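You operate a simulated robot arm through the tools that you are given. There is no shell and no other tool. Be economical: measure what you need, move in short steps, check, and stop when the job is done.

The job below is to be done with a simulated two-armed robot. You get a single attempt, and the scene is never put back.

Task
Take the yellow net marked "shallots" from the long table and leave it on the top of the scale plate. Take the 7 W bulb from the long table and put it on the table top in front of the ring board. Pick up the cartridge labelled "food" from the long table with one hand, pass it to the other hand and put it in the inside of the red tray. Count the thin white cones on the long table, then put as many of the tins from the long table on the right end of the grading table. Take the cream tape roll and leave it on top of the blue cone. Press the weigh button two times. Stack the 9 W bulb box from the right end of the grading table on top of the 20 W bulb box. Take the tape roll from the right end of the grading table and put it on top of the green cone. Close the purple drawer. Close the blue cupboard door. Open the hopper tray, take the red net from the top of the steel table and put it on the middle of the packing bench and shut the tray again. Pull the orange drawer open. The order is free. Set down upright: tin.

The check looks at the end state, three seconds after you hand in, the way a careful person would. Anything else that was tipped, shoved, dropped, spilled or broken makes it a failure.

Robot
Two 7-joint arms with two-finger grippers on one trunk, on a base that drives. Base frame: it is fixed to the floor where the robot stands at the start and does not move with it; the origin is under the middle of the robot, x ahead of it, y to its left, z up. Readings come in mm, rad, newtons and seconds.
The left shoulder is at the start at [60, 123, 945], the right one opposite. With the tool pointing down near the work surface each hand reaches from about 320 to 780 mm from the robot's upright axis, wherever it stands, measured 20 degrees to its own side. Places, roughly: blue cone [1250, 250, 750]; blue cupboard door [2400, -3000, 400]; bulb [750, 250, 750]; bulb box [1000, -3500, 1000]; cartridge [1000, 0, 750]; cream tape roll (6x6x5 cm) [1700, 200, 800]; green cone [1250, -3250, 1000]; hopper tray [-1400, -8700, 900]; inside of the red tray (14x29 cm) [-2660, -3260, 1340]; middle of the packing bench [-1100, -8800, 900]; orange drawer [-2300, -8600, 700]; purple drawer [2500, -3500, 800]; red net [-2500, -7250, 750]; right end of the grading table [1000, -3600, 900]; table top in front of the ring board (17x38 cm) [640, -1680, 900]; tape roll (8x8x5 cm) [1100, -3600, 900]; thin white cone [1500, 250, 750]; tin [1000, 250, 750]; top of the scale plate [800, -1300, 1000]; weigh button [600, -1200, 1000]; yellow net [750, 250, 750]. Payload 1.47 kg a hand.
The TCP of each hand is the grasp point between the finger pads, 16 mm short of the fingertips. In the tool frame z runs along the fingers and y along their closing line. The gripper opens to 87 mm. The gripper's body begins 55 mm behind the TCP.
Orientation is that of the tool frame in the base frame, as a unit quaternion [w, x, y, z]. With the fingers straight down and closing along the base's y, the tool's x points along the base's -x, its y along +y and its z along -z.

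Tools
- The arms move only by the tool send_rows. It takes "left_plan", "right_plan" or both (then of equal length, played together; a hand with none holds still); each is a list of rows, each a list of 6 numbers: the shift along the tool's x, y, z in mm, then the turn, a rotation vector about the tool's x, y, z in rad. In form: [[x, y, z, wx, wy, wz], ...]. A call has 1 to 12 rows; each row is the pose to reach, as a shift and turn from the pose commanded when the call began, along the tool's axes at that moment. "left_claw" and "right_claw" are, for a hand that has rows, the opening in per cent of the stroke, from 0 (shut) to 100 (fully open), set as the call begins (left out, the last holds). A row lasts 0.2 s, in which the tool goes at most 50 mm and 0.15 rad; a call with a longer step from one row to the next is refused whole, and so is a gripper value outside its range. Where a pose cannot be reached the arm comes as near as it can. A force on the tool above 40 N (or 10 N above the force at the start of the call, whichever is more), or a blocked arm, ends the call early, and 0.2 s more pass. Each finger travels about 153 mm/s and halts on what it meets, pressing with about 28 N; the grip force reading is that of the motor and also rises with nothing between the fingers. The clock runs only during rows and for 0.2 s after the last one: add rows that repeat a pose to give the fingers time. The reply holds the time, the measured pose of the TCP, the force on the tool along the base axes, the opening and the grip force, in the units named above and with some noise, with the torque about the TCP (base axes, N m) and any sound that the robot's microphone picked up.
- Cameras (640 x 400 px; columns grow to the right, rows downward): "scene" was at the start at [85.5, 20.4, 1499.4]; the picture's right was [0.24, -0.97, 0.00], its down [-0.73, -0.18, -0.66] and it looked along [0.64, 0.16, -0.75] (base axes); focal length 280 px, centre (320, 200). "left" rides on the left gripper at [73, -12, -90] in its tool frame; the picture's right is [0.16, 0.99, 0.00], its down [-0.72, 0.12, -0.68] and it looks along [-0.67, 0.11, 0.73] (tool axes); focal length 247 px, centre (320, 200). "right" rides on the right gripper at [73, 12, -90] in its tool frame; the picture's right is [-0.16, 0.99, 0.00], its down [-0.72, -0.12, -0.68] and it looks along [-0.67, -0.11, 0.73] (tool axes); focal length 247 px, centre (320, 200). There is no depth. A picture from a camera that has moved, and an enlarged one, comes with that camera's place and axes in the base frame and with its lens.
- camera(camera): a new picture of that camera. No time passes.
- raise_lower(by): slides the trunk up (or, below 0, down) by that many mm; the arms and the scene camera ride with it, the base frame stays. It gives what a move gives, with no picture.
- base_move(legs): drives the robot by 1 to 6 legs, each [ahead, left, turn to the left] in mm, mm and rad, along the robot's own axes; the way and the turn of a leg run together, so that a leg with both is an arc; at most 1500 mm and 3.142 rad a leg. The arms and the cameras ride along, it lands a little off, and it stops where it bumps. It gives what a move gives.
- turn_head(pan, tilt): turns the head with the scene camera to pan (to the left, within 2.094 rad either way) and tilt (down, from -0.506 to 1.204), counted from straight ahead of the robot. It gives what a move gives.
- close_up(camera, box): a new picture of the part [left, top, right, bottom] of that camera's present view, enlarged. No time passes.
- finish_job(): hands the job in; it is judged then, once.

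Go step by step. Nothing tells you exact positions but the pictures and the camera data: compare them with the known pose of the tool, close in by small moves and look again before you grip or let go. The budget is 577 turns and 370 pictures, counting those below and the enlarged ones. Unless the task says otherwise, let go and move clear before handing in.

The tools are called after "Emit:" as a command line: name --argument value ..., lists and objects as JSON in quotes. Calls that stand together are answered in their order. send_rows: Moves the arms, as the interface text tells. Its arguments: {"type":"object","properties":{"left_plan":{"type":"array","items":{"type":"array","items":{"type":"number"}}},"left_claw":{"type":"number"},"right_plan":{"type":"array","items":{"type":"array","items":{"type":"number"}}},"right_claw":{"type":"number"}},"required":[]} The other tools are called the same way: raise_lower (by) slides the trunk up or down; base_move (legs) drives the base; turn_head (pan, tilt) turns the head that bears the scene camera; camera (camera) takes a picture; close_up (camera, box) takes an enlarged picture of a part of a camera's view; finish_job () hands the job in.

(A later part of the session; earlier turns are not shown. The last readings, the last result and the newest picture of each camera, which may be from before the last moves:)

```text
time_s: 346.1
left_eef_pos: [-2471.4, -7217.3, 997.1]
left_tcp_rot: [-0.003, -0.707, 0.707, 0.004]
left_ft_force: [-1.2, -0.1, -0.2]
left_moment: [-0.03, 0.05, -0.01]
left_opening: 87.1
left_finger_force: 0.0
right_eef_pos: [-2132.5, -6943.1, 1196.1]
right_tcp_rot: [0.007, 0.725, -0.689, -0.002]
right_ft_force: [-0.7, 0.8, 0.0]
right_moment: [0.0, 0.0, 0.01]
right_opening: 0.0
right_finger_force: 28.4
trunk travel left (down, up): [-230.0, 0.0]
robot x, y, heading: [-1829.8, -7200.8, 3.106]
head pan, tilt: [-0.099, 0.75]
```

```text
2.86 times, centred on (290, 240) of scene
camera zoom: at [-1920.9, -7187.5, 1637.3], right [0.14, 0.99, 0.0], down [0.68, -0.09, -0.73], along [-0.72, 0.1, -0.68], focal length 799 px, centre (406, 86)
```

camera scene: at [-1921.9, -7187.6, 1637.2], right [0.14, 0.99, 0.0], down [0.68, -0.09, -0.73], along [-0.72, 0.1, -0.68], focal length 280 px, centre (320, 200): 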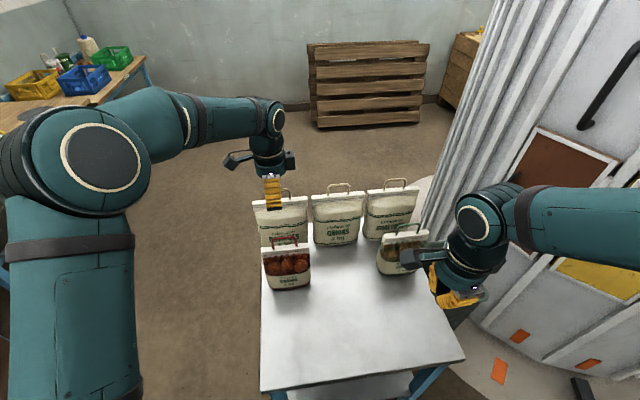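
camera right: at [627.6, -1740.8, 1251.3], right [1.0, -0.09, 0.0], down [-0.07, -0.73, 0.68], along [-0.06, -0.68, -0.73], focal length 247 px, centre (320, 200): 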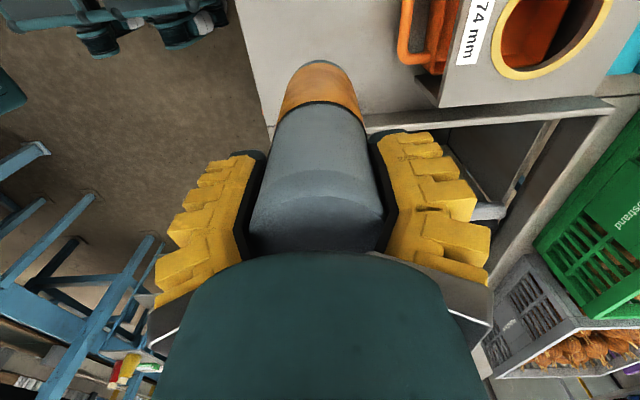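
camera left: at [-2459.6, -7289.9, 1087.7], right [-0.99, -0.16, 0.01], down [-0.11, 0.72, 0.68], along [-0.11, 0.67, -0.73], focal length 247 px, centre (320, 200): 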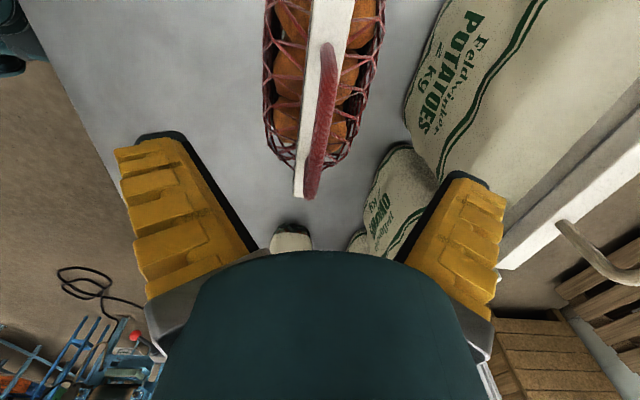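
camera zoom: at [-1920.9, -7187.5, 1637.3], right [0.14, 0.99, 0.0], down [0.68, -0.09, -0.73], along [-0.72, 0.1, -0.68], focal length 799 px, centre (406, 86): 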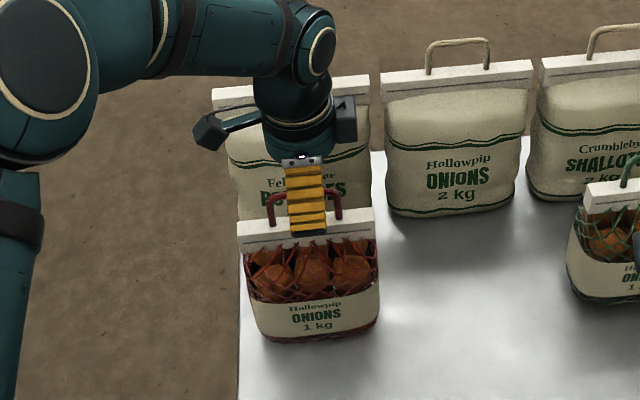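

Emit:
send_rows --left_plan '[[0, -2, 30, 0, 0, 0], [0, -2, 60, 0, 0, 0], [0, -2, 80, 0, 0, 0], [0, -2, 90, 0, 0, 0], [0, -2, 90, 0, 0, 0]]'

Emit:
camera --camera "left"

Emit:
close_up --camera "scene" --box '[230, 170, 350, 310]'

```text
time_s: 347.0
left_eef_pos: [-2477.5, -7216.2, 927.7]
left_tcp_rot: [0.007, 0.708, -0.706, -0.012]
left_ft_force: [3.0, -2.1, 15.4]
left_moment: [-0.05, 0.09, 0.01]
left_opening: 87.0
left_finger_force: 0.0
right_eef_pos: [-2133.0, -6943.8, 1195.2]
right_tcp_rot: [0.008, 0.725, -0.689, -0.001]
right_ft_force: [0.2, 0.1, -0.2]
right_moment: [-0.05, -0.01, 0.0]
right_opening: 0.0
right_finger_force: 28.2
trunk travel left (down, up): [-230.0, 0.0]
robot x, y, heading: [-1831.4, -7199.6, 3.104]
head pan, tilt: [-0.099, 0.75]
stopped in row 4 (left hand): the force on the tool passed its limit at 50 N (the readings are from after the stop); the commanded pose is now the measured one
```

```text
227 pictures are left
camera left: at [-2463.7, -7288.5, 1017.7], right [-0.99, -0.16, 0.02], down [-0.1, 0.72, 0.69], along [-0.13, 0.68, -0.73], focal length 247 px, centre (320, 200)
```

left: 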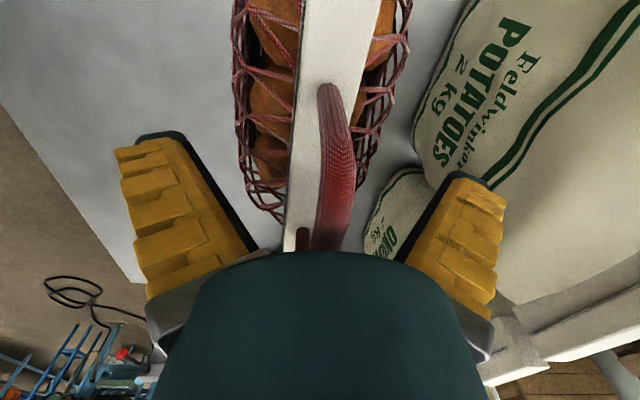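

```text
2.86 times, centred on (290, 240) of scene
camera zoom: at [-1921.1, -7187.6, 1637.3], right [0.14, 0.99, 0.0], down [0.68, -0.09, -0.73], along [-0.72, 0.1, -0.68], focal length 799 px, centre (406, 86)
```

zoom: 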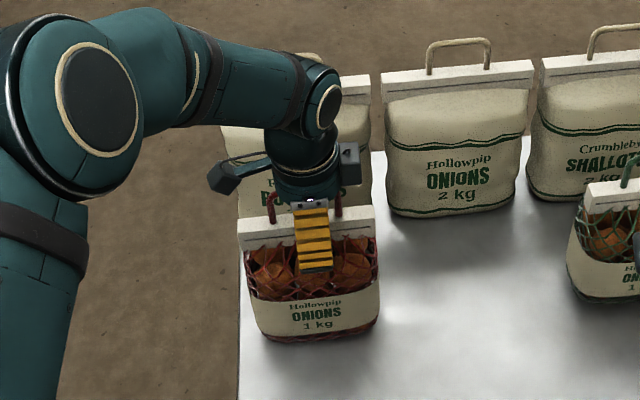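

The palm touched the handle, so the header top is about z 930. I back up 3 mm and close.

Emit:
send_rows --left_plan '[[0, 0, -3, 0, 0, 0], [0, 0, -3, 0, 0, 0]]'

Emit:
send_rows --left_plan '[[0, 0, 0, 0, 0, 0], [0, 0, 0, 0, 0, 0], [0, 0, 0, 0, 0, 0], [0, 0, 0, 0, 0, 0]]' --left_claw 0

Emit:
camera --camera "left"

```text
time_s: 347.6
left_eef_pos: [-2475.8, -7215.0, 928.1]
left_tcp_rot: [0.006, 0.707, -0.707, -0.01]
left_ft_force: [-0.2, -0.8, -1.0]
left_moment: [-0.02, -0.01, 0.0]
left_opening: 87.1
left_finger_force: 0.1
right_eef_pos: [-2132.8, -6943.2, 1194.8]
right_tcp_rot: [0.007, 0.725, -0.689, -0.002]
right_ft_force: [0.3, -0.2, -0.8]
right_moment: [0.03, -0.04, -0.03]
right_opening: 0.1
right_finger_force: 28.5
trunk travel left (down, up): [-230.0, 0.0]
robot x, y, heading: [-1829.1, -7196.2, 3.101]
head pan, tilt: [-0.099, 0.75]
```

```text
time_s: 348.6
left_eef_pos: [-2474.2, -7215.6, 929.6]
left_tcp_rot: [-0.007, -0.707, 0.707, 0.011]
left_ft_force: [2.9, -1.4, 8.7]
left_moment: [-0.04, -0.05, -0.02]
left_opening: 13.5
left_finger_force: 27.7
right_eef_pos: [-2131.2, -6942.6, 1195.0]
right_tcp_rot: [0.006, 0.724, -0.689, -0.002]
right_ft_force: [-0.2, -0.4, 0.1]
right_moment: [0.02, 0.02, 0.01]
right_opening: 0.0
right_finger_force: 28.2
trunk travel left (down, up): [-230.0, 0.0]
robot x, y, heading: [-1825.7, -7201.6, 3.1]
head pan, tilt: [-0.099, 0.75]
```

```text
225 pictures are left
camera left: at [-2462.1, -7288.6, 1019.7], right [-0.99, -0.16, 0.02], down [-0.1, 0.72, 0.69], along [-0.13, 0.68, -0.73], focal length 247 px, centre (320, 200)
```

left: 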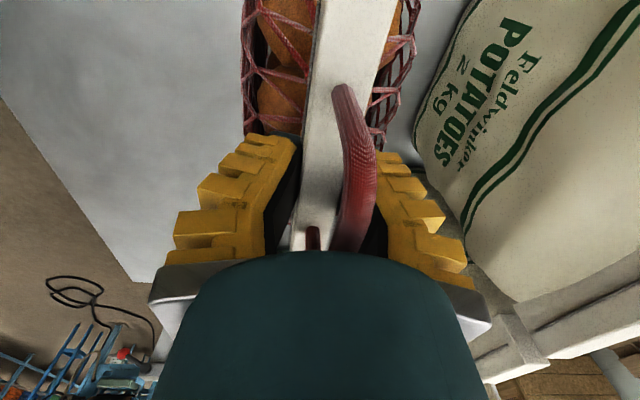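

Lifting the net slowly.

Emit:
send_rows --left_plan '[[0, 0, -5, 0, 0, 0], [0, 0, -12, 0, 0, 0], [0, 0, -25, 0, 0, 0], [0, 0, -45, 0, 0, 0], [0, 0, -70, 0, 0, 0], [0, 0, -100, 0, 0, 0], [0, 0, -130, 0, 0, 0], [0, 0, -160, 0, 0, 0], [0, 0, -190, 0, 0, 0], [0, 0, -220, 0, 0, 0]]'

Emit:
camera --camera "left"

Emit:
camera --camera "scene"

```text
time_s: 350.8
left_eef_pos: [-2471.7, -7217.4, 1148.5]
left_tcp_rot: [0.006, 0.707, -0.707, -0.01]
left_ft_force: [0.1, -0.5, -10.0]
left_moment: [0.11, 0.02, -0.01]
left_opening: 8.3
left_finger_force: 27.8
right_eef_pos: [-2132.3, -6944.0, 1195.4]
right_tcp_rot: [0.007, 0.725, -0.689, -0.001]
right_ft_force: [-0.6, 0.0, 0.1]
right_moment: [0.04, -0.02, 0.02]
right_opening: 0.0
right_finger_force: 27.8
trunk travel left (down, up): [-230.0, 0.0]
robot x, y, heading: [-1829.3, -7201.0, 3.103]
head pan, tilt: [-0.099, 0.75]
```

```text
224 pictures are left
camera left: at [-2458.5, -7289.7, 1238.3], right [-0.99, -0.16, 0.02], down [-0.1, 0.72, 0.69], along [-0.12, 0.68, -0.73], focal length 247 px, centre (320, 200)
```

left: 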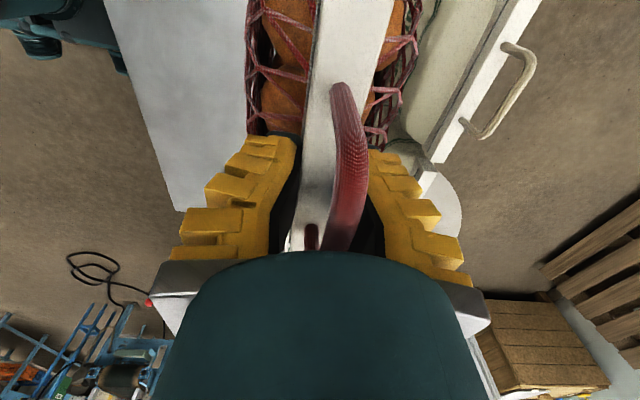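

```text
223 pictures are left
camera scene: at [-1921.8, -7187.3, 1637.2], right [0.14, 0.99, 0.0], down [0.68, -0.09, -0.73], along [-0.72, 0.1, -0.68], focal length 280 px, centre (320, 200)
```

scene: 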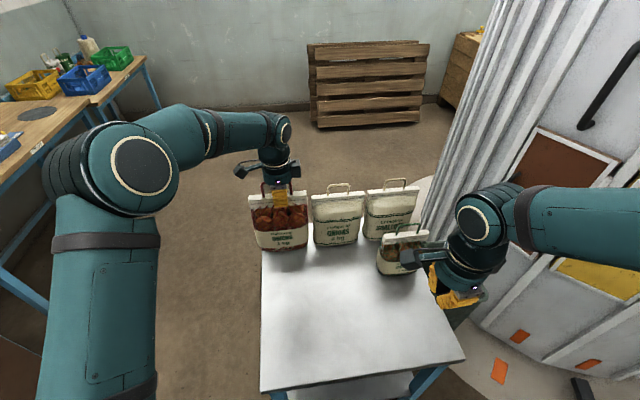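

The net is held by its header. Retract a bit, back away and drive to the bench, facing south.

Emit:
send_rows --left_plan '[[0, -30, 0, 0, 0, 0], [0, -60, 0, 0, 0, 0], [0, -90, 0, 0, 0, 0], [0, -120, 0, 0, 0, 0], [0, -150, 0, 0, 0, 0]]'

Emit:
base_move --legs '[[-480, 0, 0], [0, 0, 1.61], [480, 150, 0]]'

Emit:
turn_head --pan 0.0 --tilt 0.5

Emit:
camera --camera "scene"

```text
time_s: 352.0
left_eef_pos: [-2320.2, -7216.1, 1145.6]
left_tcp_rot: [-0.007, -0.707, 0.707, 0.01]
left_ft_force: [0.5, 0.6, -10.1]
left_moment: [0.09, 0.05, 0.0]
left_opening: 8.3
left_finger_force: 28.1
right_eef_pos: [-2133.0, -6943.8, 1194.0]
right_tcp_rot: [0.007, 0.725, -0.689, -0.002]
right_ft_force: [0.3, -0.4, 0.6]
right_moment: [-0.03, 0.02, 0.01]
right_opening: 0.3
right_finger_force: 28.3
trunk travel left (down, up): [-230.0, 0.0]
robot x, y, heading: [-1829.2, -7200.4, 3.104]
head pan, tilt: [-0.099, 0.75]
```

```text
time_s: 361.3
left_eef_pos: [-1169.4, -8190.5, 1144.7]
left_tcp_rot: [0.011, 1.0, 0.014, -0.003]
left_ft_force: [0.1, 0.7, -9.6]
left_moment: [-0.01, 0.05, 0.01]
left_opening: 8.0
left_finger_force: 28.4
right_eef_pos: [-1446.0, -8010.2, 1194.7]
right_tcp_rot: [0.006, 0.999, 0.04, 0.003]
right_ft_force: [0.3, -0.1, -0.8]
right_moment: [0.02, 0.01, 0.01]
right_opening: 0.3
right_finger_force: 28.4
trunk travel left (down, up): [-230.0, 0.0]
robot x, y, heading: [-1197.4, -7698.2, -1.581]
head pan, tilt: [-0.099, 0.75]
```

```text
time_s: 362.1
left_eef_pos: [-1169.8, -8191.2, 1144.8]
left_tcp_rot: [0.011, 1.0, 0.014, -0.002]
left_ft_force: [0.0, -0.1, -9.8]
left_moment: [0.01, 0.04, 0.02]
left_opening: 8.0
left_finger_force: 27.6
right_eef_pos: [-1446.9, -8009.2, 1194.5]
right_tcp_rot: [0.006, 0.999, 0.04, 0.005]
right_ft_force: [0.1, -0.7, -0.5]
right_moment: [-0.02, 0.0, 0.01]
right_opening: 0.0
right_finger_force: 28.1
trunk travel left (down, up): [-230.0, 0.0]
robot x, y, heading: [-1200.5, -7698.1, -1.58]
head pan, tilt: [0.0, 0.499]
```

```text
222 pictures are left
camera scene: at [-1199.6, -7798.9, 1659.1], right [-1.0, 0.01, 0.0], down [0.0, 0.48, -0.88], along [-0.01, -0.88, -0.48], focal length 280 px, centre (320, 200)
```

scene: 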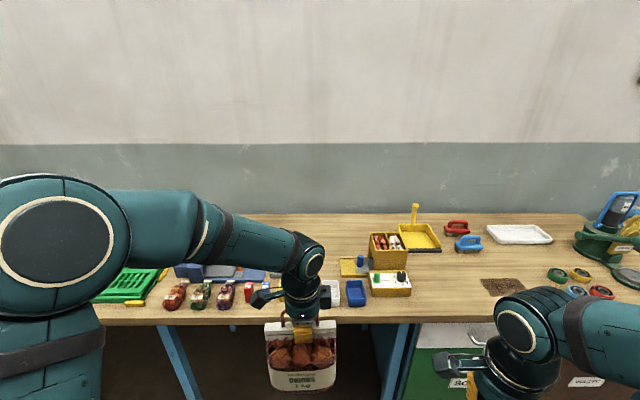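

Emit:
close_up --camera "scene" --box '[320, 195, 480, 310]'

Emit:
close_up --camera "scene" --box '[80, 210, 380, 330]'

```text
3.48 times, centred on (400, 252) of scene
camera zoom: at [-1199.6, -7798.9, 1659.1], right [-1.0, 0.01, 0.0], down [0.0, 0.48, -0.88], along [-0.01, -0.88, -0.48], focal length 972 px, centre (42, 17)
```

zoom: 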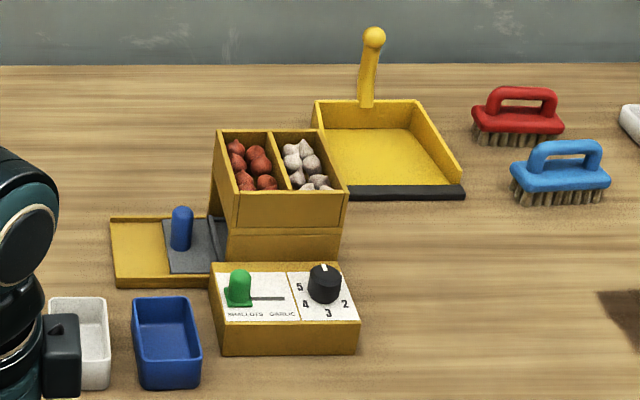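

```text
2.13 times, centred on (230, 270) of scene
camera zoom: at [-1199.6, -7798.9, 1659.1], right [-1.0, 0.01, 0.0], down [0.0, 0.48, -0.88], along [-0.01, -0.88, -0.48], focal length 596 px, centre (512, 51)
```

zoom: 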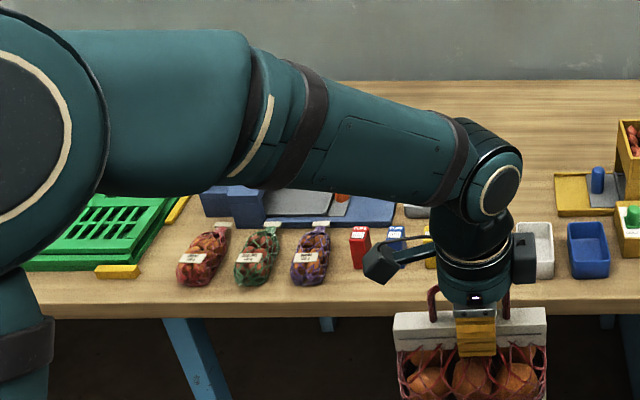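

The hopper has a sliding plate with a blue knob (closed under the hopper). I raise the net and drive up to the bench.

Emit:
send_rows --left_plan '[[0, 0, -30, 0, 0, 0], [0, 0, -60, 0, 0, 0], [0, 0, -90, 0, 0, 0], [0, 0, -120, 0, 0, 0], [0, -30, -140, 0, 0, 0], [0, -60, -140, 0, 0, 0], [0, -90, -140, 0, 0, 0]]'

Emit:
base_move --legs '[[300, 40, 0.01]]'

Emit:
turn_head --pan 0.0 --tilt 0.8

Emit:
camera --camera "scene"

Emit:
camera --camera "right"

Emit:
camera --camera "left"

```text
time_s: 363.7
left_eef_pos: [-1171.5, -8095.6, 1286.9]
left_tcp_rot: [0.012, 1.0, 0.013, -0.003]
left_ft_force: [-0.9, 0.5, -9.7]
left_moment: [-0.03, 0.07, 0.01]
left_opening: 8.1
left_finger_force: 27.9
right_eef_pos: [-1446.1, -8009.5, 1195.2]
right_tcp_rot: [0.006, 0.999, 0.039, 0.004]
right_ft_force: [-0.3, 0.4, -0.2]
right_moment: [-0.01, -0.01, -0.01]
right_opening: 0.0
right_finger_force: 27.3
trunk travel left (down, up): [-230.0, 0.0]
robot x, y, heading: [-1196.1, -7699.2, -1.581]
head pan, tilt: [0.0, 0.499]
```

```text
time_s: 365.7
left_eef_pos: [-1129.7, -8402.8, 1285.3]
left_tcp_rot: [0.011, 1.0, 0.018, -0.002]
left_ft_force: [0.2, -0.9, -9.6]
left_moment: [0.0, 0.06, 0.03]
left_opening: 8.0
left_finger_force: 28.5
right_eef_pos: [-1406.8, -8317.9, 1194.9]
right_tcp_rot: [0.007, 0.999, 0.042, 0.005]
right_ft_force: [0.5, -0.8, 0.6]
right_moment: [0.03, -0.02, 0.01]
right_opening: 0.0
right_finger_force: 27.6
trunk travel left (down, up): [-230.0, 0.0]
robot x, y, heading: [-1159.2, -8003.2, -1.569]
head pan, tilt: [0.0, 0.499]
```

```text
time_s: 366.5
left_eef_pos: [-1130.9, -8402.3, 1285.2]
left_tcp_rot: [0.01, 1.0, 0.018, -0.002]
left_ft_force: [-0.2, 0.3, -10.2]
left_moment: [-0.01, 0.07, 0.0]
left_opening: 8.2
left_finger_force: 27.2
right_eef_pos: [-1406.0, -8317.3, 1195.3]
right_tcp_rot: [0.006, 0.999, 0.042, 0.005]
right_ft_force: [0.3, 0.3, -0.1]
right_moment: [0.01, 0.0, -0.01]
right_opening: 0.0
right_finger_force: 28.3
trunk travel left (down, up): [-230.0, 0.0]
robot x, y, heading: [-1160.5, -8004.1, -1.571]
head pan, tilt: [0.0, 0.799]
```

```text
219 pictures are left
camera scene: at [-1160.5, -8093.8, 1633.3], right [-1.0, 0.0, 0.0], down [0.0, 0.72, -0.7], along [0.0, -0.7, -0.72], focal length 280 px, centre (320, 200)
```

scene: 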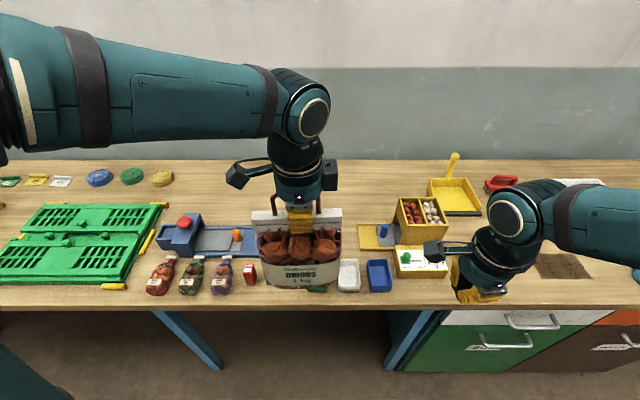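

```text
218 pictures are left
camera right: at [-1334.0, -8322.1, 1286.1], right [-0.07, -1.0, 0.01], down [-0.74, 0.06, 0.67], along [-0.67, 0.04, -0.74], focal length 247 px, centre (320, 200)
```

right: 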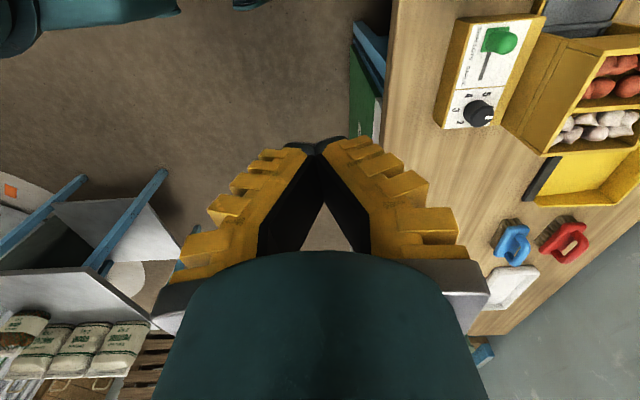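

```text
217 pictures are left
camera left: at [-1058.1, -8385.3, 1374.6], right [0.19, -0.98, 0.02], down [-0.72, -0.13, 0.69], along [-0.67, -0.15, -0.73], focal length 247 px, centre (320, 200)
```

left: 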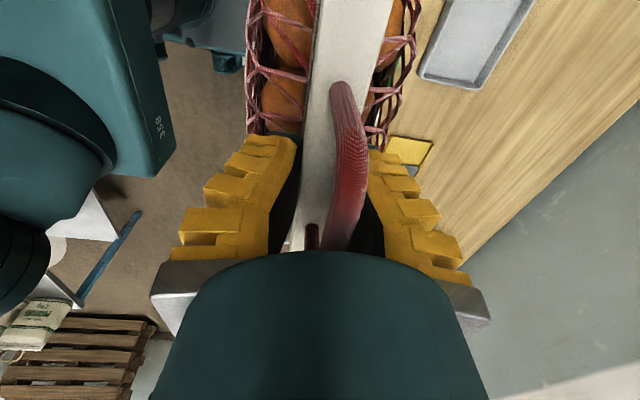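

The knob is at about (−1361, −8624), base z≈915. Moving the open right hand above it.

Emit:
send_rows --right_plan '[[3, 39, 0, 0, 0, 0], [6, 78, 0, 0, 0, 0], [9, 117, 0, 0, 0, 0], [12, 156, 0, 0, 0, 0], [15, 195, 0, 0, 0, 0], [18, 234, 0, 0, 0, 0], [21, 273, 20, 0, 0, 0], [24, 310, 40, 0, 0, 0], [24, 310, 70, 0, 0, 0], [24, 310, 100, 0, 0, 0]]' --right_claw 70

Emit:
camera --camera "scene"

Emit:
camera --camera "right"

```text
time_s: 368.7
left_eef_pos: [-1129.5, -8405.0, 1284.7]
left_tcp_rot: [0.011, 1.0, 0.018, -0.002]
left_ft_force: [1.3, 0.4, -10.4]
left_moment: [0.0, 0.05, -0.03]
left_opening: 8.0
left_finger_force: 28.0
right_eef_pos: [-1354.2, -8623.5, 1097.7]
right_tcp_rot: [0.006, 0.999, 0.043, 0.003]
right_ft_force: [0.5, -0.7, 0.2]
right_moment: [0.05, -0.01, -0.02]
right_opening: 65.3
right_finger_force: 3.5
trunk travel left (down, up): [-230.0, 0.0]
robot x, y, heading: [-1158.4, -8004.5, -1.573]
head pan, tilt: [0.0, 0.799]
```

```text
216 pictures are left
camera scene: at [-1160.3, -8095.5, 1633.1], right [-1.0, 0.0, 0.0], down [0.0, 0.72, -0.7], along [0.0, -0.7, -0.72], focal length 280 px, centre (320, 200)
```

scene: 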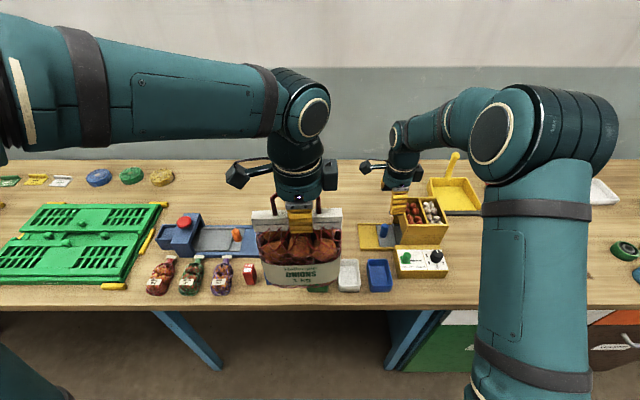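

```text
215 pictures are left
camera right: at [-1282.2, -8629.7, 1189.2], right [-0.07, -1.0, 0.01], down [-0.74, 0.06, 0.67], along [-0.67, 0.04, -0.74], focal length 247 px, centre (320, 200)
```

right: 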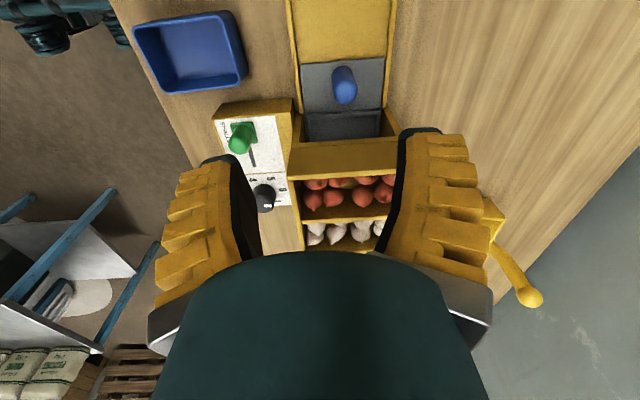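

Knob refined to ≈ (−1362, −8645). Lowering around it.

Emit:
send_rows --right_plan '[[-9, 20, 0, 0, 0, 0], [-9, 20, 40, 0, 0, 0], [-9, 20, 80, 0, 0, 0], [-9, 20, 110, 0, 0, 0], [-9, 20, 110, 0, 0, 0]]'

Emit:
camera --camera "right"

Emit:
close_up --camera "scene" --box '[340, 150, 470, 290]'

```text
time_s: 369.9
left_eef_pos: [-1130.2, -8402.2, 1285.3]
left_tcp_rot: [0.011, 1.0, 0.017, -0.002]
left_ft_force: [0.4, 0.5, -10.2]
left_moment: [-0.02, 0.04, 0.03]
left_opening: 8.3
left_finger_force: 27.5
right_eef_pos: [-1361.3, -8646.5, 988.0]
right_tcp_rot: [0.006, 0.999, 0.042, 0.004]
right_ft_force: [0.4, -0.5, 0.0]
right_moment: [0.03, 0.02, 0.0]
right_opening: 65.5
right_finger_force: 3.2
trunk travel left (down, up): [-230.0, 0.0]
robot x, y, heading: [-1160.4, -8003.9, -1.572]
head pan, tilt: [0.0, 0.799]
```

```text
214 pictures are left
camera right: at [-1289.5, -8652.0, 1078.6], right [-0.07, -1.0, 0.01], down [-0.74, 0.06, 0.67], along [-0.67, 0.04, -0.74], focal length 247 px, centre (320, 200)
```

right: 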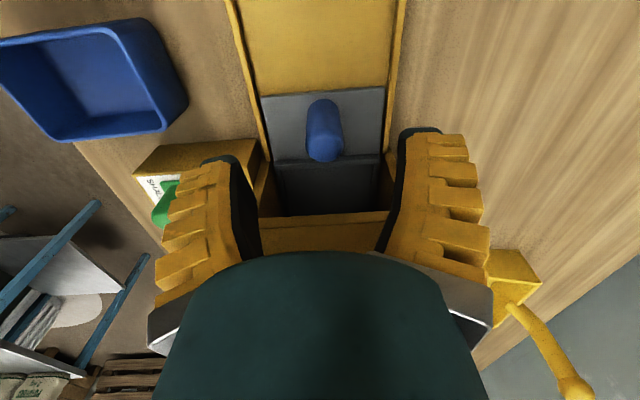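

```text
2.86 times, centred on (405, 220) of scene
camera zoom: at [-1160.5, -8093.6, 1633.3], right [-1.0, 0.0, 0.0], down [0.0, 0.72, -0.7], along [0.0, -0.7, -0.72], focal length 799 px, centre (77, 143)
```

zoom: 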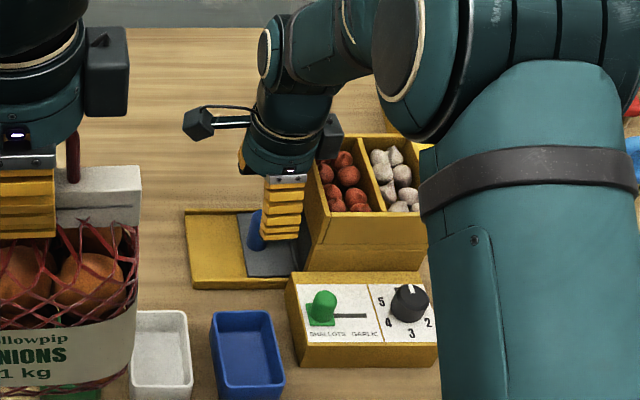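

Knob is centred between the fingers. Lowering 36 mm and closing.

Emit:
send_rows --right_plan '[[0, 2, 15, 0, 0, 0], [0, 2, 30, 0, 0, 0], [0, 2, 36, 0, 0, 0]]'

Emit:
send_rows --right_plan '[[0, 0, 0, 0, 0, 0], [0, 0, 0, 0, 0, 0], [0, 0, 0, 0, 0, 0]]' --right_claw 0

Emit:
camera --camera "right"

```text
time_s: 370.7
left_eef_pos: [-1129.5, -8402.1, 1285.5]
left_tcp_rot: [0.01, 1.0, 0.017, -0.002]
left_ft_force: [0.3, 0.3, -9.7]
left_moment: [-0.02, 0.04, 0.01]
left_opening: 8.1
left_finger_force: 27.8
right_eef_pos: [-1361.2, -8648.9, 952.3]
right_tcp_rot: [0.006, 0.999, 0.043, 0.005]
right_ft_force: [-0.2, 0.7, 0.5]
right_moment: [0.0, -0.01, 0.01]
right_opening: 65.4
right_finger_force: 3.4
trunk travel left (down, up): [-230.0, 0.0]
robot x, y, heading: [-1161.6, -8006.0, -1.572]
head pan, tilt: [0.0, 0.799]
```

```text
time_s: 371.5
left_eef_pos: [-1130.0, -8401.6, 1284.9]
left_tcp_rot: [0.011, 1.0, 0.018, -0.001]
left_ft_force: [-0.4, -0.3, -10.2]
left_moment: [-0.02, 0.07, -0.02]
left_opening: 8.1
left_finger_force: 28.4
right_eef_pos: [-1360.7, -8649.5, 953.9]
right_tcp_rot: [0.006, 0.999, 0.042, 0.003]
right_ft_force: [-2.0, -1.3, 6.4]
right_moment: [-0.1, 0.58, 0.15]
right_opening: 17.4
right_finger_force: 30.2
trunk travel left (down, up): [-230.0, 0.0]
robot x, y, heading: [-1159.3, -8009.3, -1.573]
head pan, tilt: [0.0, 0.799]
```

```text
212 pictures are left
camera right: at [-1289.2, -8654.2, 1044.7], right [-0.07, -1.0, 0.01], down [-0.74, 0.06, 0.67], along [-0.67, 0.04, -0.74], focal length 247 px, centre (320, 200)
```

right: 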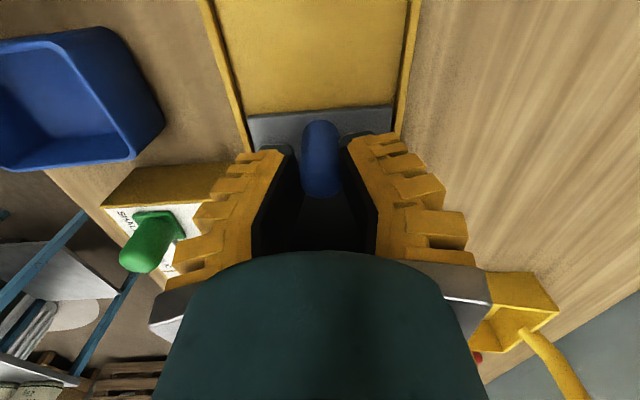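

The knob is gripped. Pulling it along +x.

Emit:
send_rows --right_plan '[[8, 0.7, 0, 0, 0, 0], [16, 1.3, 0, 0, 0, 0], [24, 2, 0, 0, 0, 0], [32, 2.7, 0, 0, 0, 0]]'

Emit:
camera --camera "right"

Emit:
close_up --camera "scene" --box '[340, 150, 470, 290]'

```text
time_s: 372.5
left_eef_pos: [-1130.5, -8402.2, 1284.6]
left_tcp_rot: [0.012, 1.0, 0.019, -0.002]
left_ft_force: [0.3, 0.2, -10.1]
left_moment: [-0.03, 0.06, 0.01]
left_opening: 7.9
left_finger_force: 27.9
right_eef_pos: [-1327.2, -8649.9, 953.4]
right_tcp_rot: [0.007, 0.999, 0.043, 0.004]
right_ft_force: [-0.3, -2.8, 9.2]
right_moment: [-0.09, 0.4, 0.12]
right_opening: 17.4
right_finger_force: 29.2
trunk travel left (down, up): [-230.0, 0.0]
robot x, y, heading: [-1158.0, -8005.1, -1.575]
head pan, tilt: [0.0, 0.799]
```

```text
211 pictures are left
camera right: at [-1255.0, -8654.3, 1044.6], right [-0.07, -1.0, 0.01], down [-0.74, 0.06, 0.67], along [-0.67, 0.04, -0.74], focal length 247 px, centre (320, 200)
```

right: 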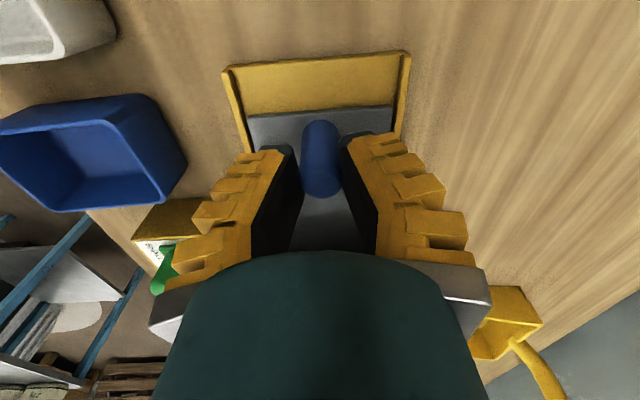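

```text
2.86 times, centred on (405, 220) of scene
camera zoom: at [-1159.9, -8093.5, 1633.2], right [-1.0, 0.0, 0.0], down [0.0, 0.72, -0.7], along [0.0, -0.7, -0.72], focal length 799 px, centre (77, 143)
```

zoom: 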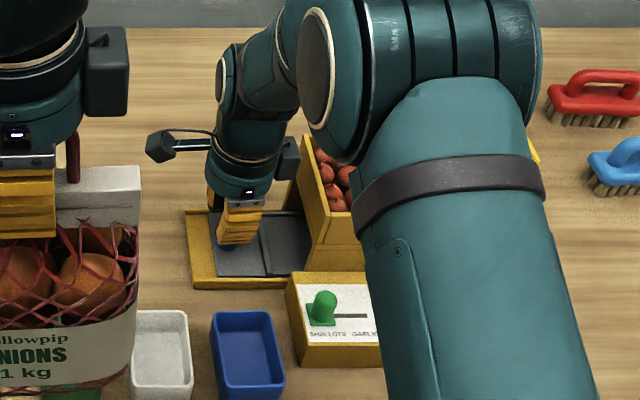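

The tray slides out. Continuing to its end.

Emit:
send_rows --right_plan '[[8, 0.7, 0, 0, 0, 0], [16, 1.3, 0, 0, 0, 0], [24, 2, 0, 0, 0, 0], [30, 2.5, 0, 0, 0, 0]]'

Emit:
camera --camera "right"

Emit:
close_up --camera "scene" --box '[340, 150, 470, 290]'

```text
time_s: 373.5
left_eef_pos: [-1130.4, -8401.6, 1284.4]
left_tcp_rot: [0.011, 1.0, 0.017, -0.002]
left_ft_force: [0.1, 0.4, -9.8]
left_moment: [0.0, 0.06, -0.01]
left_opening: 8.3
left_finger_force: 28.1
right_eef_pos: [-1296.9, -8650.3, 953.0]
right_tcp_rot: [0.004, 0.999, 0.044, 0.004]
right_ft_force: [-0.2, 2.1, 7.8]
right_moment: [-0.05, 0.28, 0.05]
right_opening: 17.4
right_finger_force: 30.3
trunk travel left (down, up): [-230.0, 0.0]
robot x, y, heading: [-1155.4, -8005.8, -1.572]
head pan, tilt: [0.0, 0.799]
```

```text
209 pictures are left
camera right: at [-1225.5, -8654.6, 1044.6], right [-0.07, -1.0, 0.01], down [-0.74, 0.06, 0.67], along [-0.67, 0.04, -0.74], focal length 247 px, centre (320, 200)
```

right: 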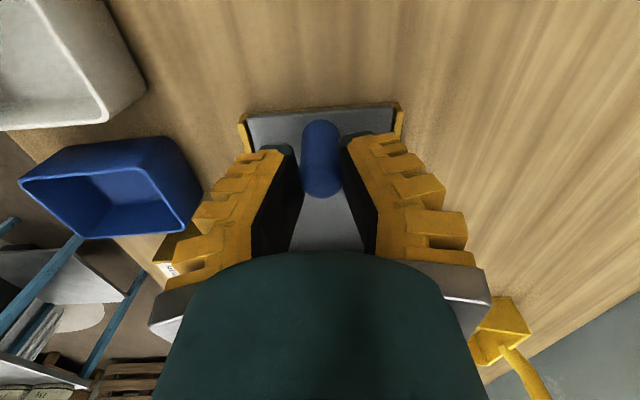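

```text
2.86 times, centred on (405, 220) of scene
camera zoom: at [-1160.1, -8092.9, 1633.2], right [-1.0, 0.0, 0.0], down [0.0, 0.72, -0.7], along [0.0, -0.7, -0.72], focal length 799 px, centre (77, 143)
```

zoom: 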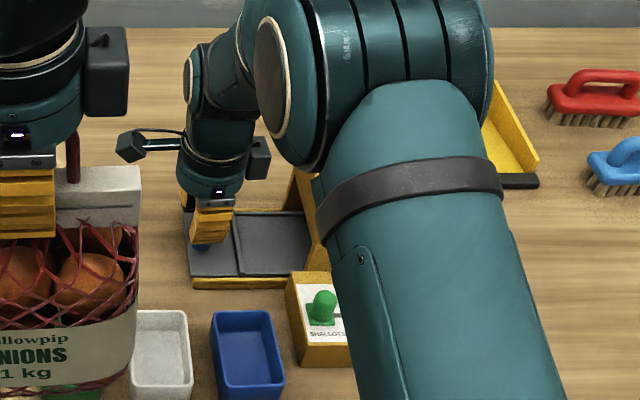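

The tray is fully open. I keep hold of it and shift the left hand aside a little to see the middle of the bench.

Emit:
send_rows --left_plan '[[30, 0, 0, 0, 0, 0], [60, 0, 0, 0, 0, 0], [90, 0, 0, 0, 0, 0], [120, 0, 0, 0, 0, 0], [150, 0, 0, 0, 0, 0]]'

Emit:
camera --camera "scene"

```text
time_s: 374.7
left_eef_pos: [-980.3, -8396.6, 1282.6]
left_tcp_rot: [0.011, 1.0, 0.017, -0.003]
left_ft_force: [0.3, 0.8, -10.7]
left_moment: [-0.02, 0.08, -0.02]
left_opening: 8.0
left_finger_force: 28.0
right_eef_pos: [-1297.1, -8649.5, 953.8]
right_tcp_rot: [0.007, 0.999, 0.042, 0.004]
right_ft_force: [1.1, 6.8, 5.4]
right_moment: [-0.05, 0.46, 0.02]
right_opening: 16.3
right_finger_force: 29.5
trunk travel left (down, up): [-230.0, 0.0]
robot x, y, heading: [-1158.9, -8003.2, -1.572]
head pan, tilt: [0.0, 0.799]
```

```text
207 pictures are left
camera scene: at [-1159.2, -8092.8, 1633.2], right [-1.0, 0.0, 0.0], down [0.0, 0.72, -0.7], along [0.0, -0.7, -0.72], focal length 280 px, centre (320, 200)
```

scene: 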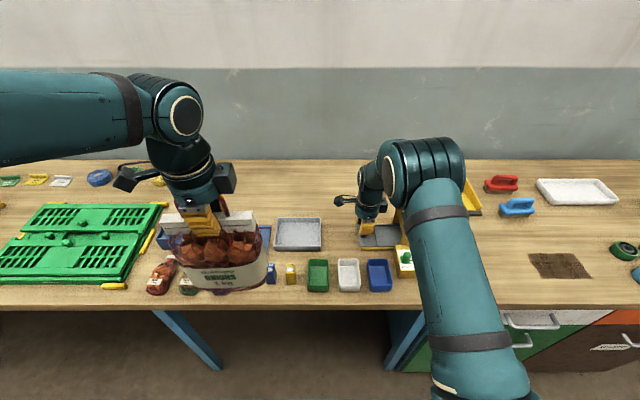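

There's free wood behind the grey tray at about (−1100, −8810), but I must get closer. I release the knob, raise the right hand, and shift the base left and forward (front fits under the bench between legs).

Emit:
send_rows --right_plan '[[0, 0, 0, 0, 0, 0], [0, 0, 0, 0, 0, 0], [0, 0, 0, 0, 0, 0]]' --right_claw 70

Emit:
send_rows --right_plan '[[0, 0, -30, 0, 0, 0], [0, 0, -60, 0, 0, 0], [0, 0, -100, 0, 0, 0], [0, 0, -140, 0, 0, 0], [0, 0, -180, 0, 0, 0], [0, -40, -200, 0, 0, 0], [0, -80, -200, 0, 0, 0], [0, -120, -200, 0, 0, 0], [0, -160, -200, 0, 0, 0], [0, -200, -200, 0, 0, 0], [0, -240, -200, 0, 0, 0]]'

Emit:
base_move --legs '[[0, 100, 0], [100, 0, 0]]'

Emit:
camera --camera "scene"

```text
time_s: 375.5
left_eef_pos: [-980.3, -8398.2, 1282.8]
left_tcp_rot: [0.011, 1.0, 0.018, -0.002]
left_ft_force: [-0.8, 0.0, -9.7]
left_moment: [0.01, 0.06, -0.02]
left_opening: 8.1
left_finger_force: 27.9
right_eef_pos: [-1297.9, -8650.3, 953.5]
right_tcp_rot: [0.006, 0.999, 0.043, 0.004]
right_ft_force: [-0.3, -0.1, -0.1]
right_moment: [0.02, 0.01, 0.0]
right_opening: 65.5
right_finger_force: 3.5
trunk travel left (down, up): [-230.0, 0.0]
robot x, y, heading: [-1161.7, -8004.7, -1.571]
head pan, tilt: [0.0, 0.799]
```

```text
time_s: 377.9
left_eef_pos: [-980.5, -8397.7, 1284.2]
left_tcp_rot: [0.011, 1.0, 0.018, -0.002]
left_ft_force: [-1.2, 1.0, -10.1]
left_moment: [0.02, 0.06, 0.01]
left_opening: 8.1
left_finger_force: 28.0
right_eef_pos: [-1322.9, -8407.8, 1150.3]
right_tcp_rot: [0.007, 0.999, 0.043, 0.005]
right_ft_force: [0.6, 0.2, -0.1]
right_moment: [-0.01, -0.03, 0.0]
right_opening: 65.4
right_finger_force: 3.6
trunk travel left (down, up): [-230.0, 0.0]
robot x, y, heading: [-1163.1, -8005.6, -1.569]
head pan, tilt: [0.0, 0.799]
```

```text
time_s: 380.2
left_eef_pos: [-881.6, -8494.6, 1283.3]
left_tcp_rot: [0.011, 1.0, 0.019, -0.003]
left_ft_force: [-0.6, -0.6, -11.0]
left_moment: [0.01, 0.05, 0.03]
left_opening: 8.2
left_finger_force: 27.4
right_eef_pos: [-1222.1, -8507.9, 1150.8]
right_tcp_rot: [0.006, 0.999, 0.045, 0.005]
right_ft_force: [-0.4, 0.7, 0.6]
right_moment: [0.01, 0.0, -0.01]
right_opening: 65.3
right_finger_force: 3.4
trunk travel left (down, up): [-230.0, 0.0]
robot x, y, heading: [-1064.2, -8106.8, -1.571]
head pan, tilt: [0.0, 0.799]
```

```text
206 pictures are left
camera scene: at [-1062.3, -8192.1, 1633.2], right [-1.0, 0.0, 0.0], down [0.0, 0.72, -0.7], along [0.0, -0.7, -0.72], focal length 280 px, centre (320, 200)
```

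scene: 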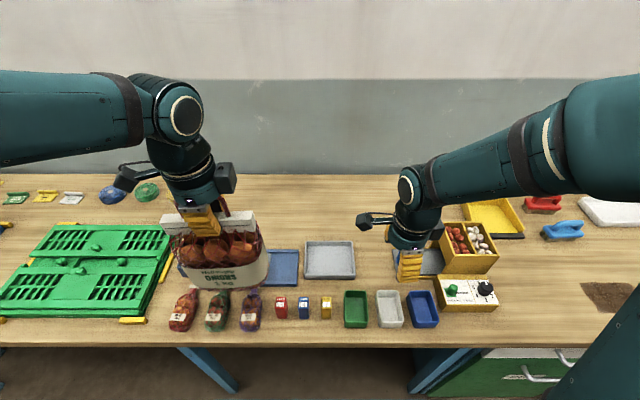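

Moving the right hand aside first, then the net over the free spot behind the grey tray.

Emit:
send_rows --right_plan '[[-24, -28, 0, 0, 0, 0], [-48, -57, 0, 0, 0, 0], [-72, -85, 0, 0, 0, 0], [-96, -114, 0, 0, 0, 0], [-120, -142, 0, 0, 0, 0], [-143, -171, 0, 0, 0, 0]]'

Emit:
send_rows --left_plan '[[-20, 27, 0, 0, 0, 0], [-42, 55, 0, 0, 0, 0], [-63, 82, 0, 0, 0, 0], [-84, 110, 0, 0, 0, 0], [-105, 137, 0, 0, 0, 0], [-126, 165, 0, 0, 0, 0], [-147, 192, 0, 0, 0, 0], [-168, 220, 0, 0, 0, 0], [-189, 247, 0, 0, 0, 0], [-210, 275, 0, 0, 0, 0], [-230, 302, 0, 0, 0, 0], [-230, 302, 30, 0, 0, 0]]'

Emit:
camera --camera "scene"

Emit:
camera --camera "left"

```text
time_s: 381.6
left_eef_pos: [-883.7, -8493.5, 1285.1]
left_tcp_rot: [0.011, 1.0, 0.02, -0.002]
left_ft_force: [-0.5, 0.5, -9.9]
left_moment: [0.02, 0.05, -0.03]
left_opening: 7.8
left_finger_force: 28.2
right_eef_pos: [-1390.7, -8360.0, 1154.5]
right_tcp_rot: [0.006, 0.999, 0.046, 0.006]
right_ft_force: [0.0, 0.0, -0.8]
right_moment: [-0.03, -0.06, 0.03]
right_opening: 65.4
right_finger_force: 3.5
right hand out of reach, approached as far as the arm can: row 5, 6
trunk travel left (down, up): [-230.0, 0.0]
robot x, y, heading: [-1061.7, -8101.9, -1.569]
head pan, tilt: [0.0, 0.799]
```

```text
time_s: 384.2
left_eef_pos: [-1098.7, -8796.7, 1256.0]
left_tcp_rot: [0.01, 1.0, 0.019, -0.002]
left_ft_force: [0.8, -0.2, -10.0]
left_moment: [0.01, 0.09, 0.0]
left_opening: 8.1
left_finger_force: 27.7
left hand out of reach, approached as far as the arm can: row 11, 12
right_eef_pos: [-1389.5, -8362.4, 1155.2]
right_tcp_rot: [0.006, 0.999, 0.046, 0.005]
right_ft_force: [-0.3, 0.4, 1.2]
right_moment: [-0.02, 0.03, -0.03]
right_opening: 65.2
right_finger_force: 3.2
trunk travel left (down, up): [-230.0, 0.0]
robot x, y, heading: [-1059.7, -8103.2, -1.569]
head pan, tilt: [0.0, 0.799]
```

```text
205 pictures are left
camera scene: at [-1061.3, -8192.6, 1633.2], right [-1.0, 0.0, 0.0], down [0.0, 0.72, -0.7], along [0.0, -0.7, -0.72], focal length 280 px, centre (320, 200)
```

scene: 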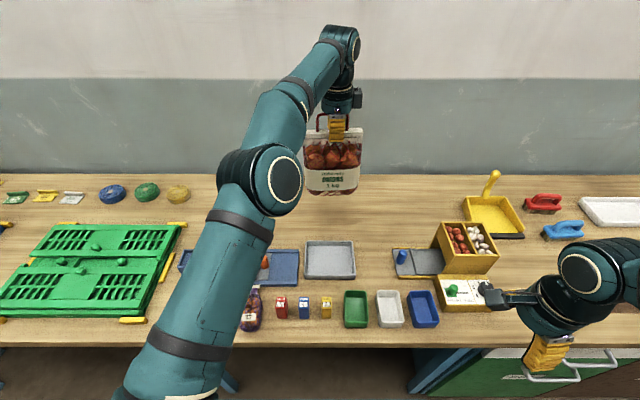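

```text
204 pictures are left
camera left: at [-1025.8, -8780.6, 1346.1], right [0.2, -0.98, 0.02], down [-0.72, -0.13, 0.69], along [-0.67, -0.15, -0.73], focal length 247 px, centre (320, 200)
```

left: 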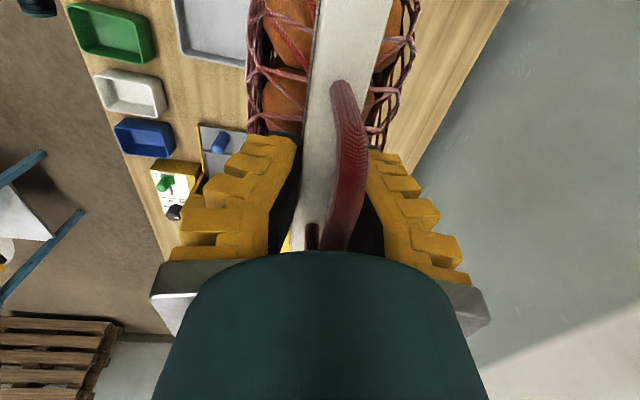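

Over the free area. Lowering.

Emit:
send_rows --left_plan '[[0, 6, 30, 0, 0, 0], [0, 8, 60, 0, 0, 0], [0, 8, 90, 0, 0, 0], [0, 8, 115, 0, 0, 0], [0, 8, 130, 0, 0, 0]]'

Emit:
camera --camera "scene"

```text
time_s: 385.4
left_eef_pos: [-1099.0, -8806.9, 1127.0]
left_tcp_rot: [0.011, 1.0, 0.019, -0.003]
left_ft_force: [0.3, 0.1, -8.4]
left_moment: [0.06, 0.06, 0.0]
left_opening: 8.0
left_finger_force: 28.0
right_eef_pos: [-1390.3, -8362.7, 1155.1]
right_tcp_rot: [0.005, 0.999, 0.045, 0.004]
right_ft_force: [0.3, -0.1, 0.1]
right_moment: [0.01, 0.0, 0.01]
right_opening: 65.5
right_finger_force: 3.1
trunk travel left (down, up): [-230.0, 0.0]
robot x, y, heading: [-1062.1, -8101.5, -1.57]
head pan, tilt: [0.0, 0.799]
```

```text
203 pictures are left
camera scene: at [-1062.5, -8192.2, 1633.2], right [-1.0, 0.0, 0.0], down [0.0, 0.72, -0.7], along [0.0, -0.7, -0.72], focal length 280 px, centre (320, 200)
```

scene: 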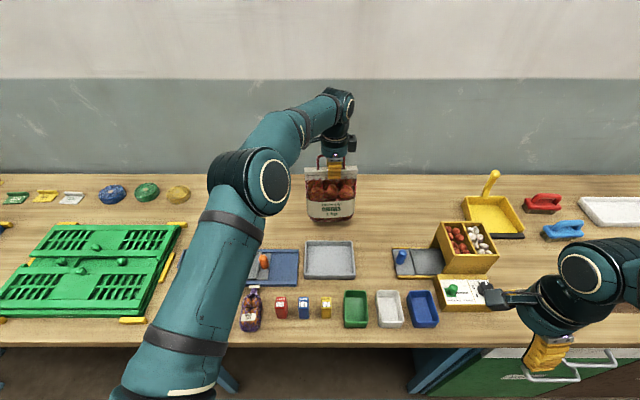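

Emit:
send_rows --left_plan '[[0, 0, 15, 0, 0, 0], [0, 0, 30, 0, 0, 0], [0, 0, 38, 0, 0, 0], [0, 0, 44, 0, 0, 0], [0, 0, 48, 0, 0, 0]]'

Emit:
close_up --camera "scene" --box '[270, 120, 390, 260]'

```text
time_s: 386.6
left_eef_pos: [-1099.2, -8807.7, 1079.7]
left_tcp_rot: [0.01, 1.0, 0.019, -0.002]
left_ft_force: [-0.1, 1.0, -9.0]
left_moment: [0.01, 0.04, 0.02]
left_opening: 7.9
left_finger_force: 27.8
right_eef_pos: [-1390.3, -8363.1, 1153.7]
right_tcp_rot: [0.005, 0.999, 0.046, 0.005]
right_ft_force: [-0.6, 0.2, -0.2]
right_moment: [0.03, -0.02, -0.01]
right_opening: 65.6
right_finger_force: 3.0
trunk travel left (down, up): [-230.0, 0.0]
robot x, y, heading: [-1063.7, -8100.9, -1.57]
head pan, tilt: [0.0, 0.799]
```

```text
2.86 times, centred on (330, 190) of scene
camera zoom: at [-1062.5, -8192.3, 1633.2], right [-1.0, 0.0, 0.0], down [0.0, 0.72, -0.7], along [0.0, -0.7, -0.72], focal length 799 px, centre (291, 229)
```

zoom: 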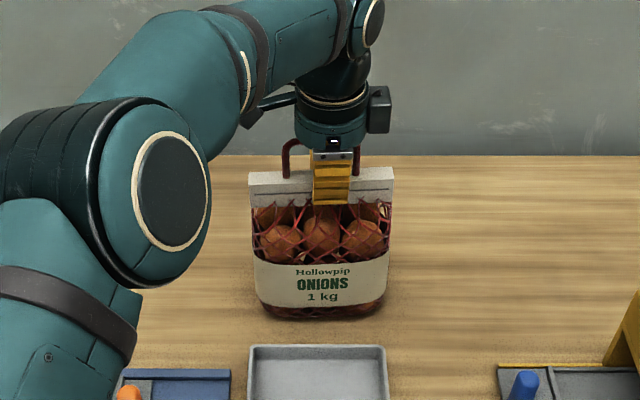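

Almost down; small steps until contact.

Emit:
send_rows --left_plan '[[0, 0, 3, 0, 0, 0], [0, 0, 6, 0, 0, 0], [0, 0, 9, 0, 0, 0], [0, 0, 12, 0, 0, 0]]'

Emit:
send_rows --left_plan '[[0, 0, 2, 0, 0, 0], [0, 0, 4, 0, 0, 0], [0, 0, 6, 0, 0, 0]]'

Emit:
close_up --camera "scene" --box '[270, 120, 390, 260]'

```text
time_s: 387.6
left_eef_pos: [-1100.6, -8807.4, 1071.5]
left_tcp_rot: [0.013, 1.0, 0.019, -0.003]
left_ft_force: [-4.1, -1.5, 9.0]
left_moment: [0.04, -0.71, -0.04]
left_opening: 13.8
left_finger_force: 28.2
right_eef_pos: [-1389.9, -8361.2, 1155.5]
right_tcp_rot: [0.006, 0.999, 0.045, 0.006]
right_ft_force: [-0.4, 0.0, -0.2]
right_moment: [-0.01, -0.01, 0.06]
right_opening: 65.5
right_finger_force: 3.3
trunk travel left (down, up): [-230.0, 0.0]
robot x, y, heading: [-1066.4, -8100.8, -1.569]
head pan, tilt: [0.0, 0.799]
```

```text
time_s: 388.4
left_eef_pos: [-1101.7, -8806.6, 1067.9]
left_tcp_rot: [0.014, 1.0, 0.019, -0.004]
left_ft_force: [-12.4, -5.3, 35.9]
left_moment: [0.16, -0.68, -0.07]
left_opening: 21.8
left_finger_force: 28.1
right_eef_pos: [-1391.5, -8360.3, 1155.7]
right_tcp_rot: [0.006, 0.999, 0.045, 0.006]
right_ft_force: [0.0, 0.3, -0.7]
right_moment: [0.03, 0.0, 0.01]
right_opening: 65.4
right_finger_force: 3.2
trunk travel left (down, up): [-230.0, 0.0]
robot x, y, heading: [-1060.5, -8103.1, -1.569]
head pan, tilt: [0.0, 0.799]
```

```text
2.86 times, centred on (330, 190) of scene
camera zoom: at [-1064.2, -8187.8, 1633.7], right [-1.0, 0.0, 0.0], down [0.0, 0.72, -0.7], along [0.0, -0.7, -0.72], focal length 799 px, centre (291, 229)
```

zoom: 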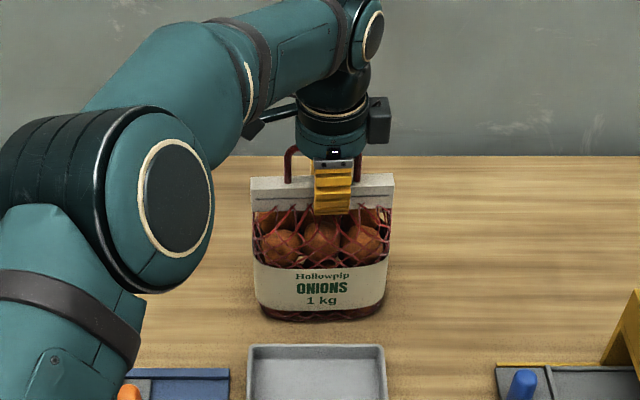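

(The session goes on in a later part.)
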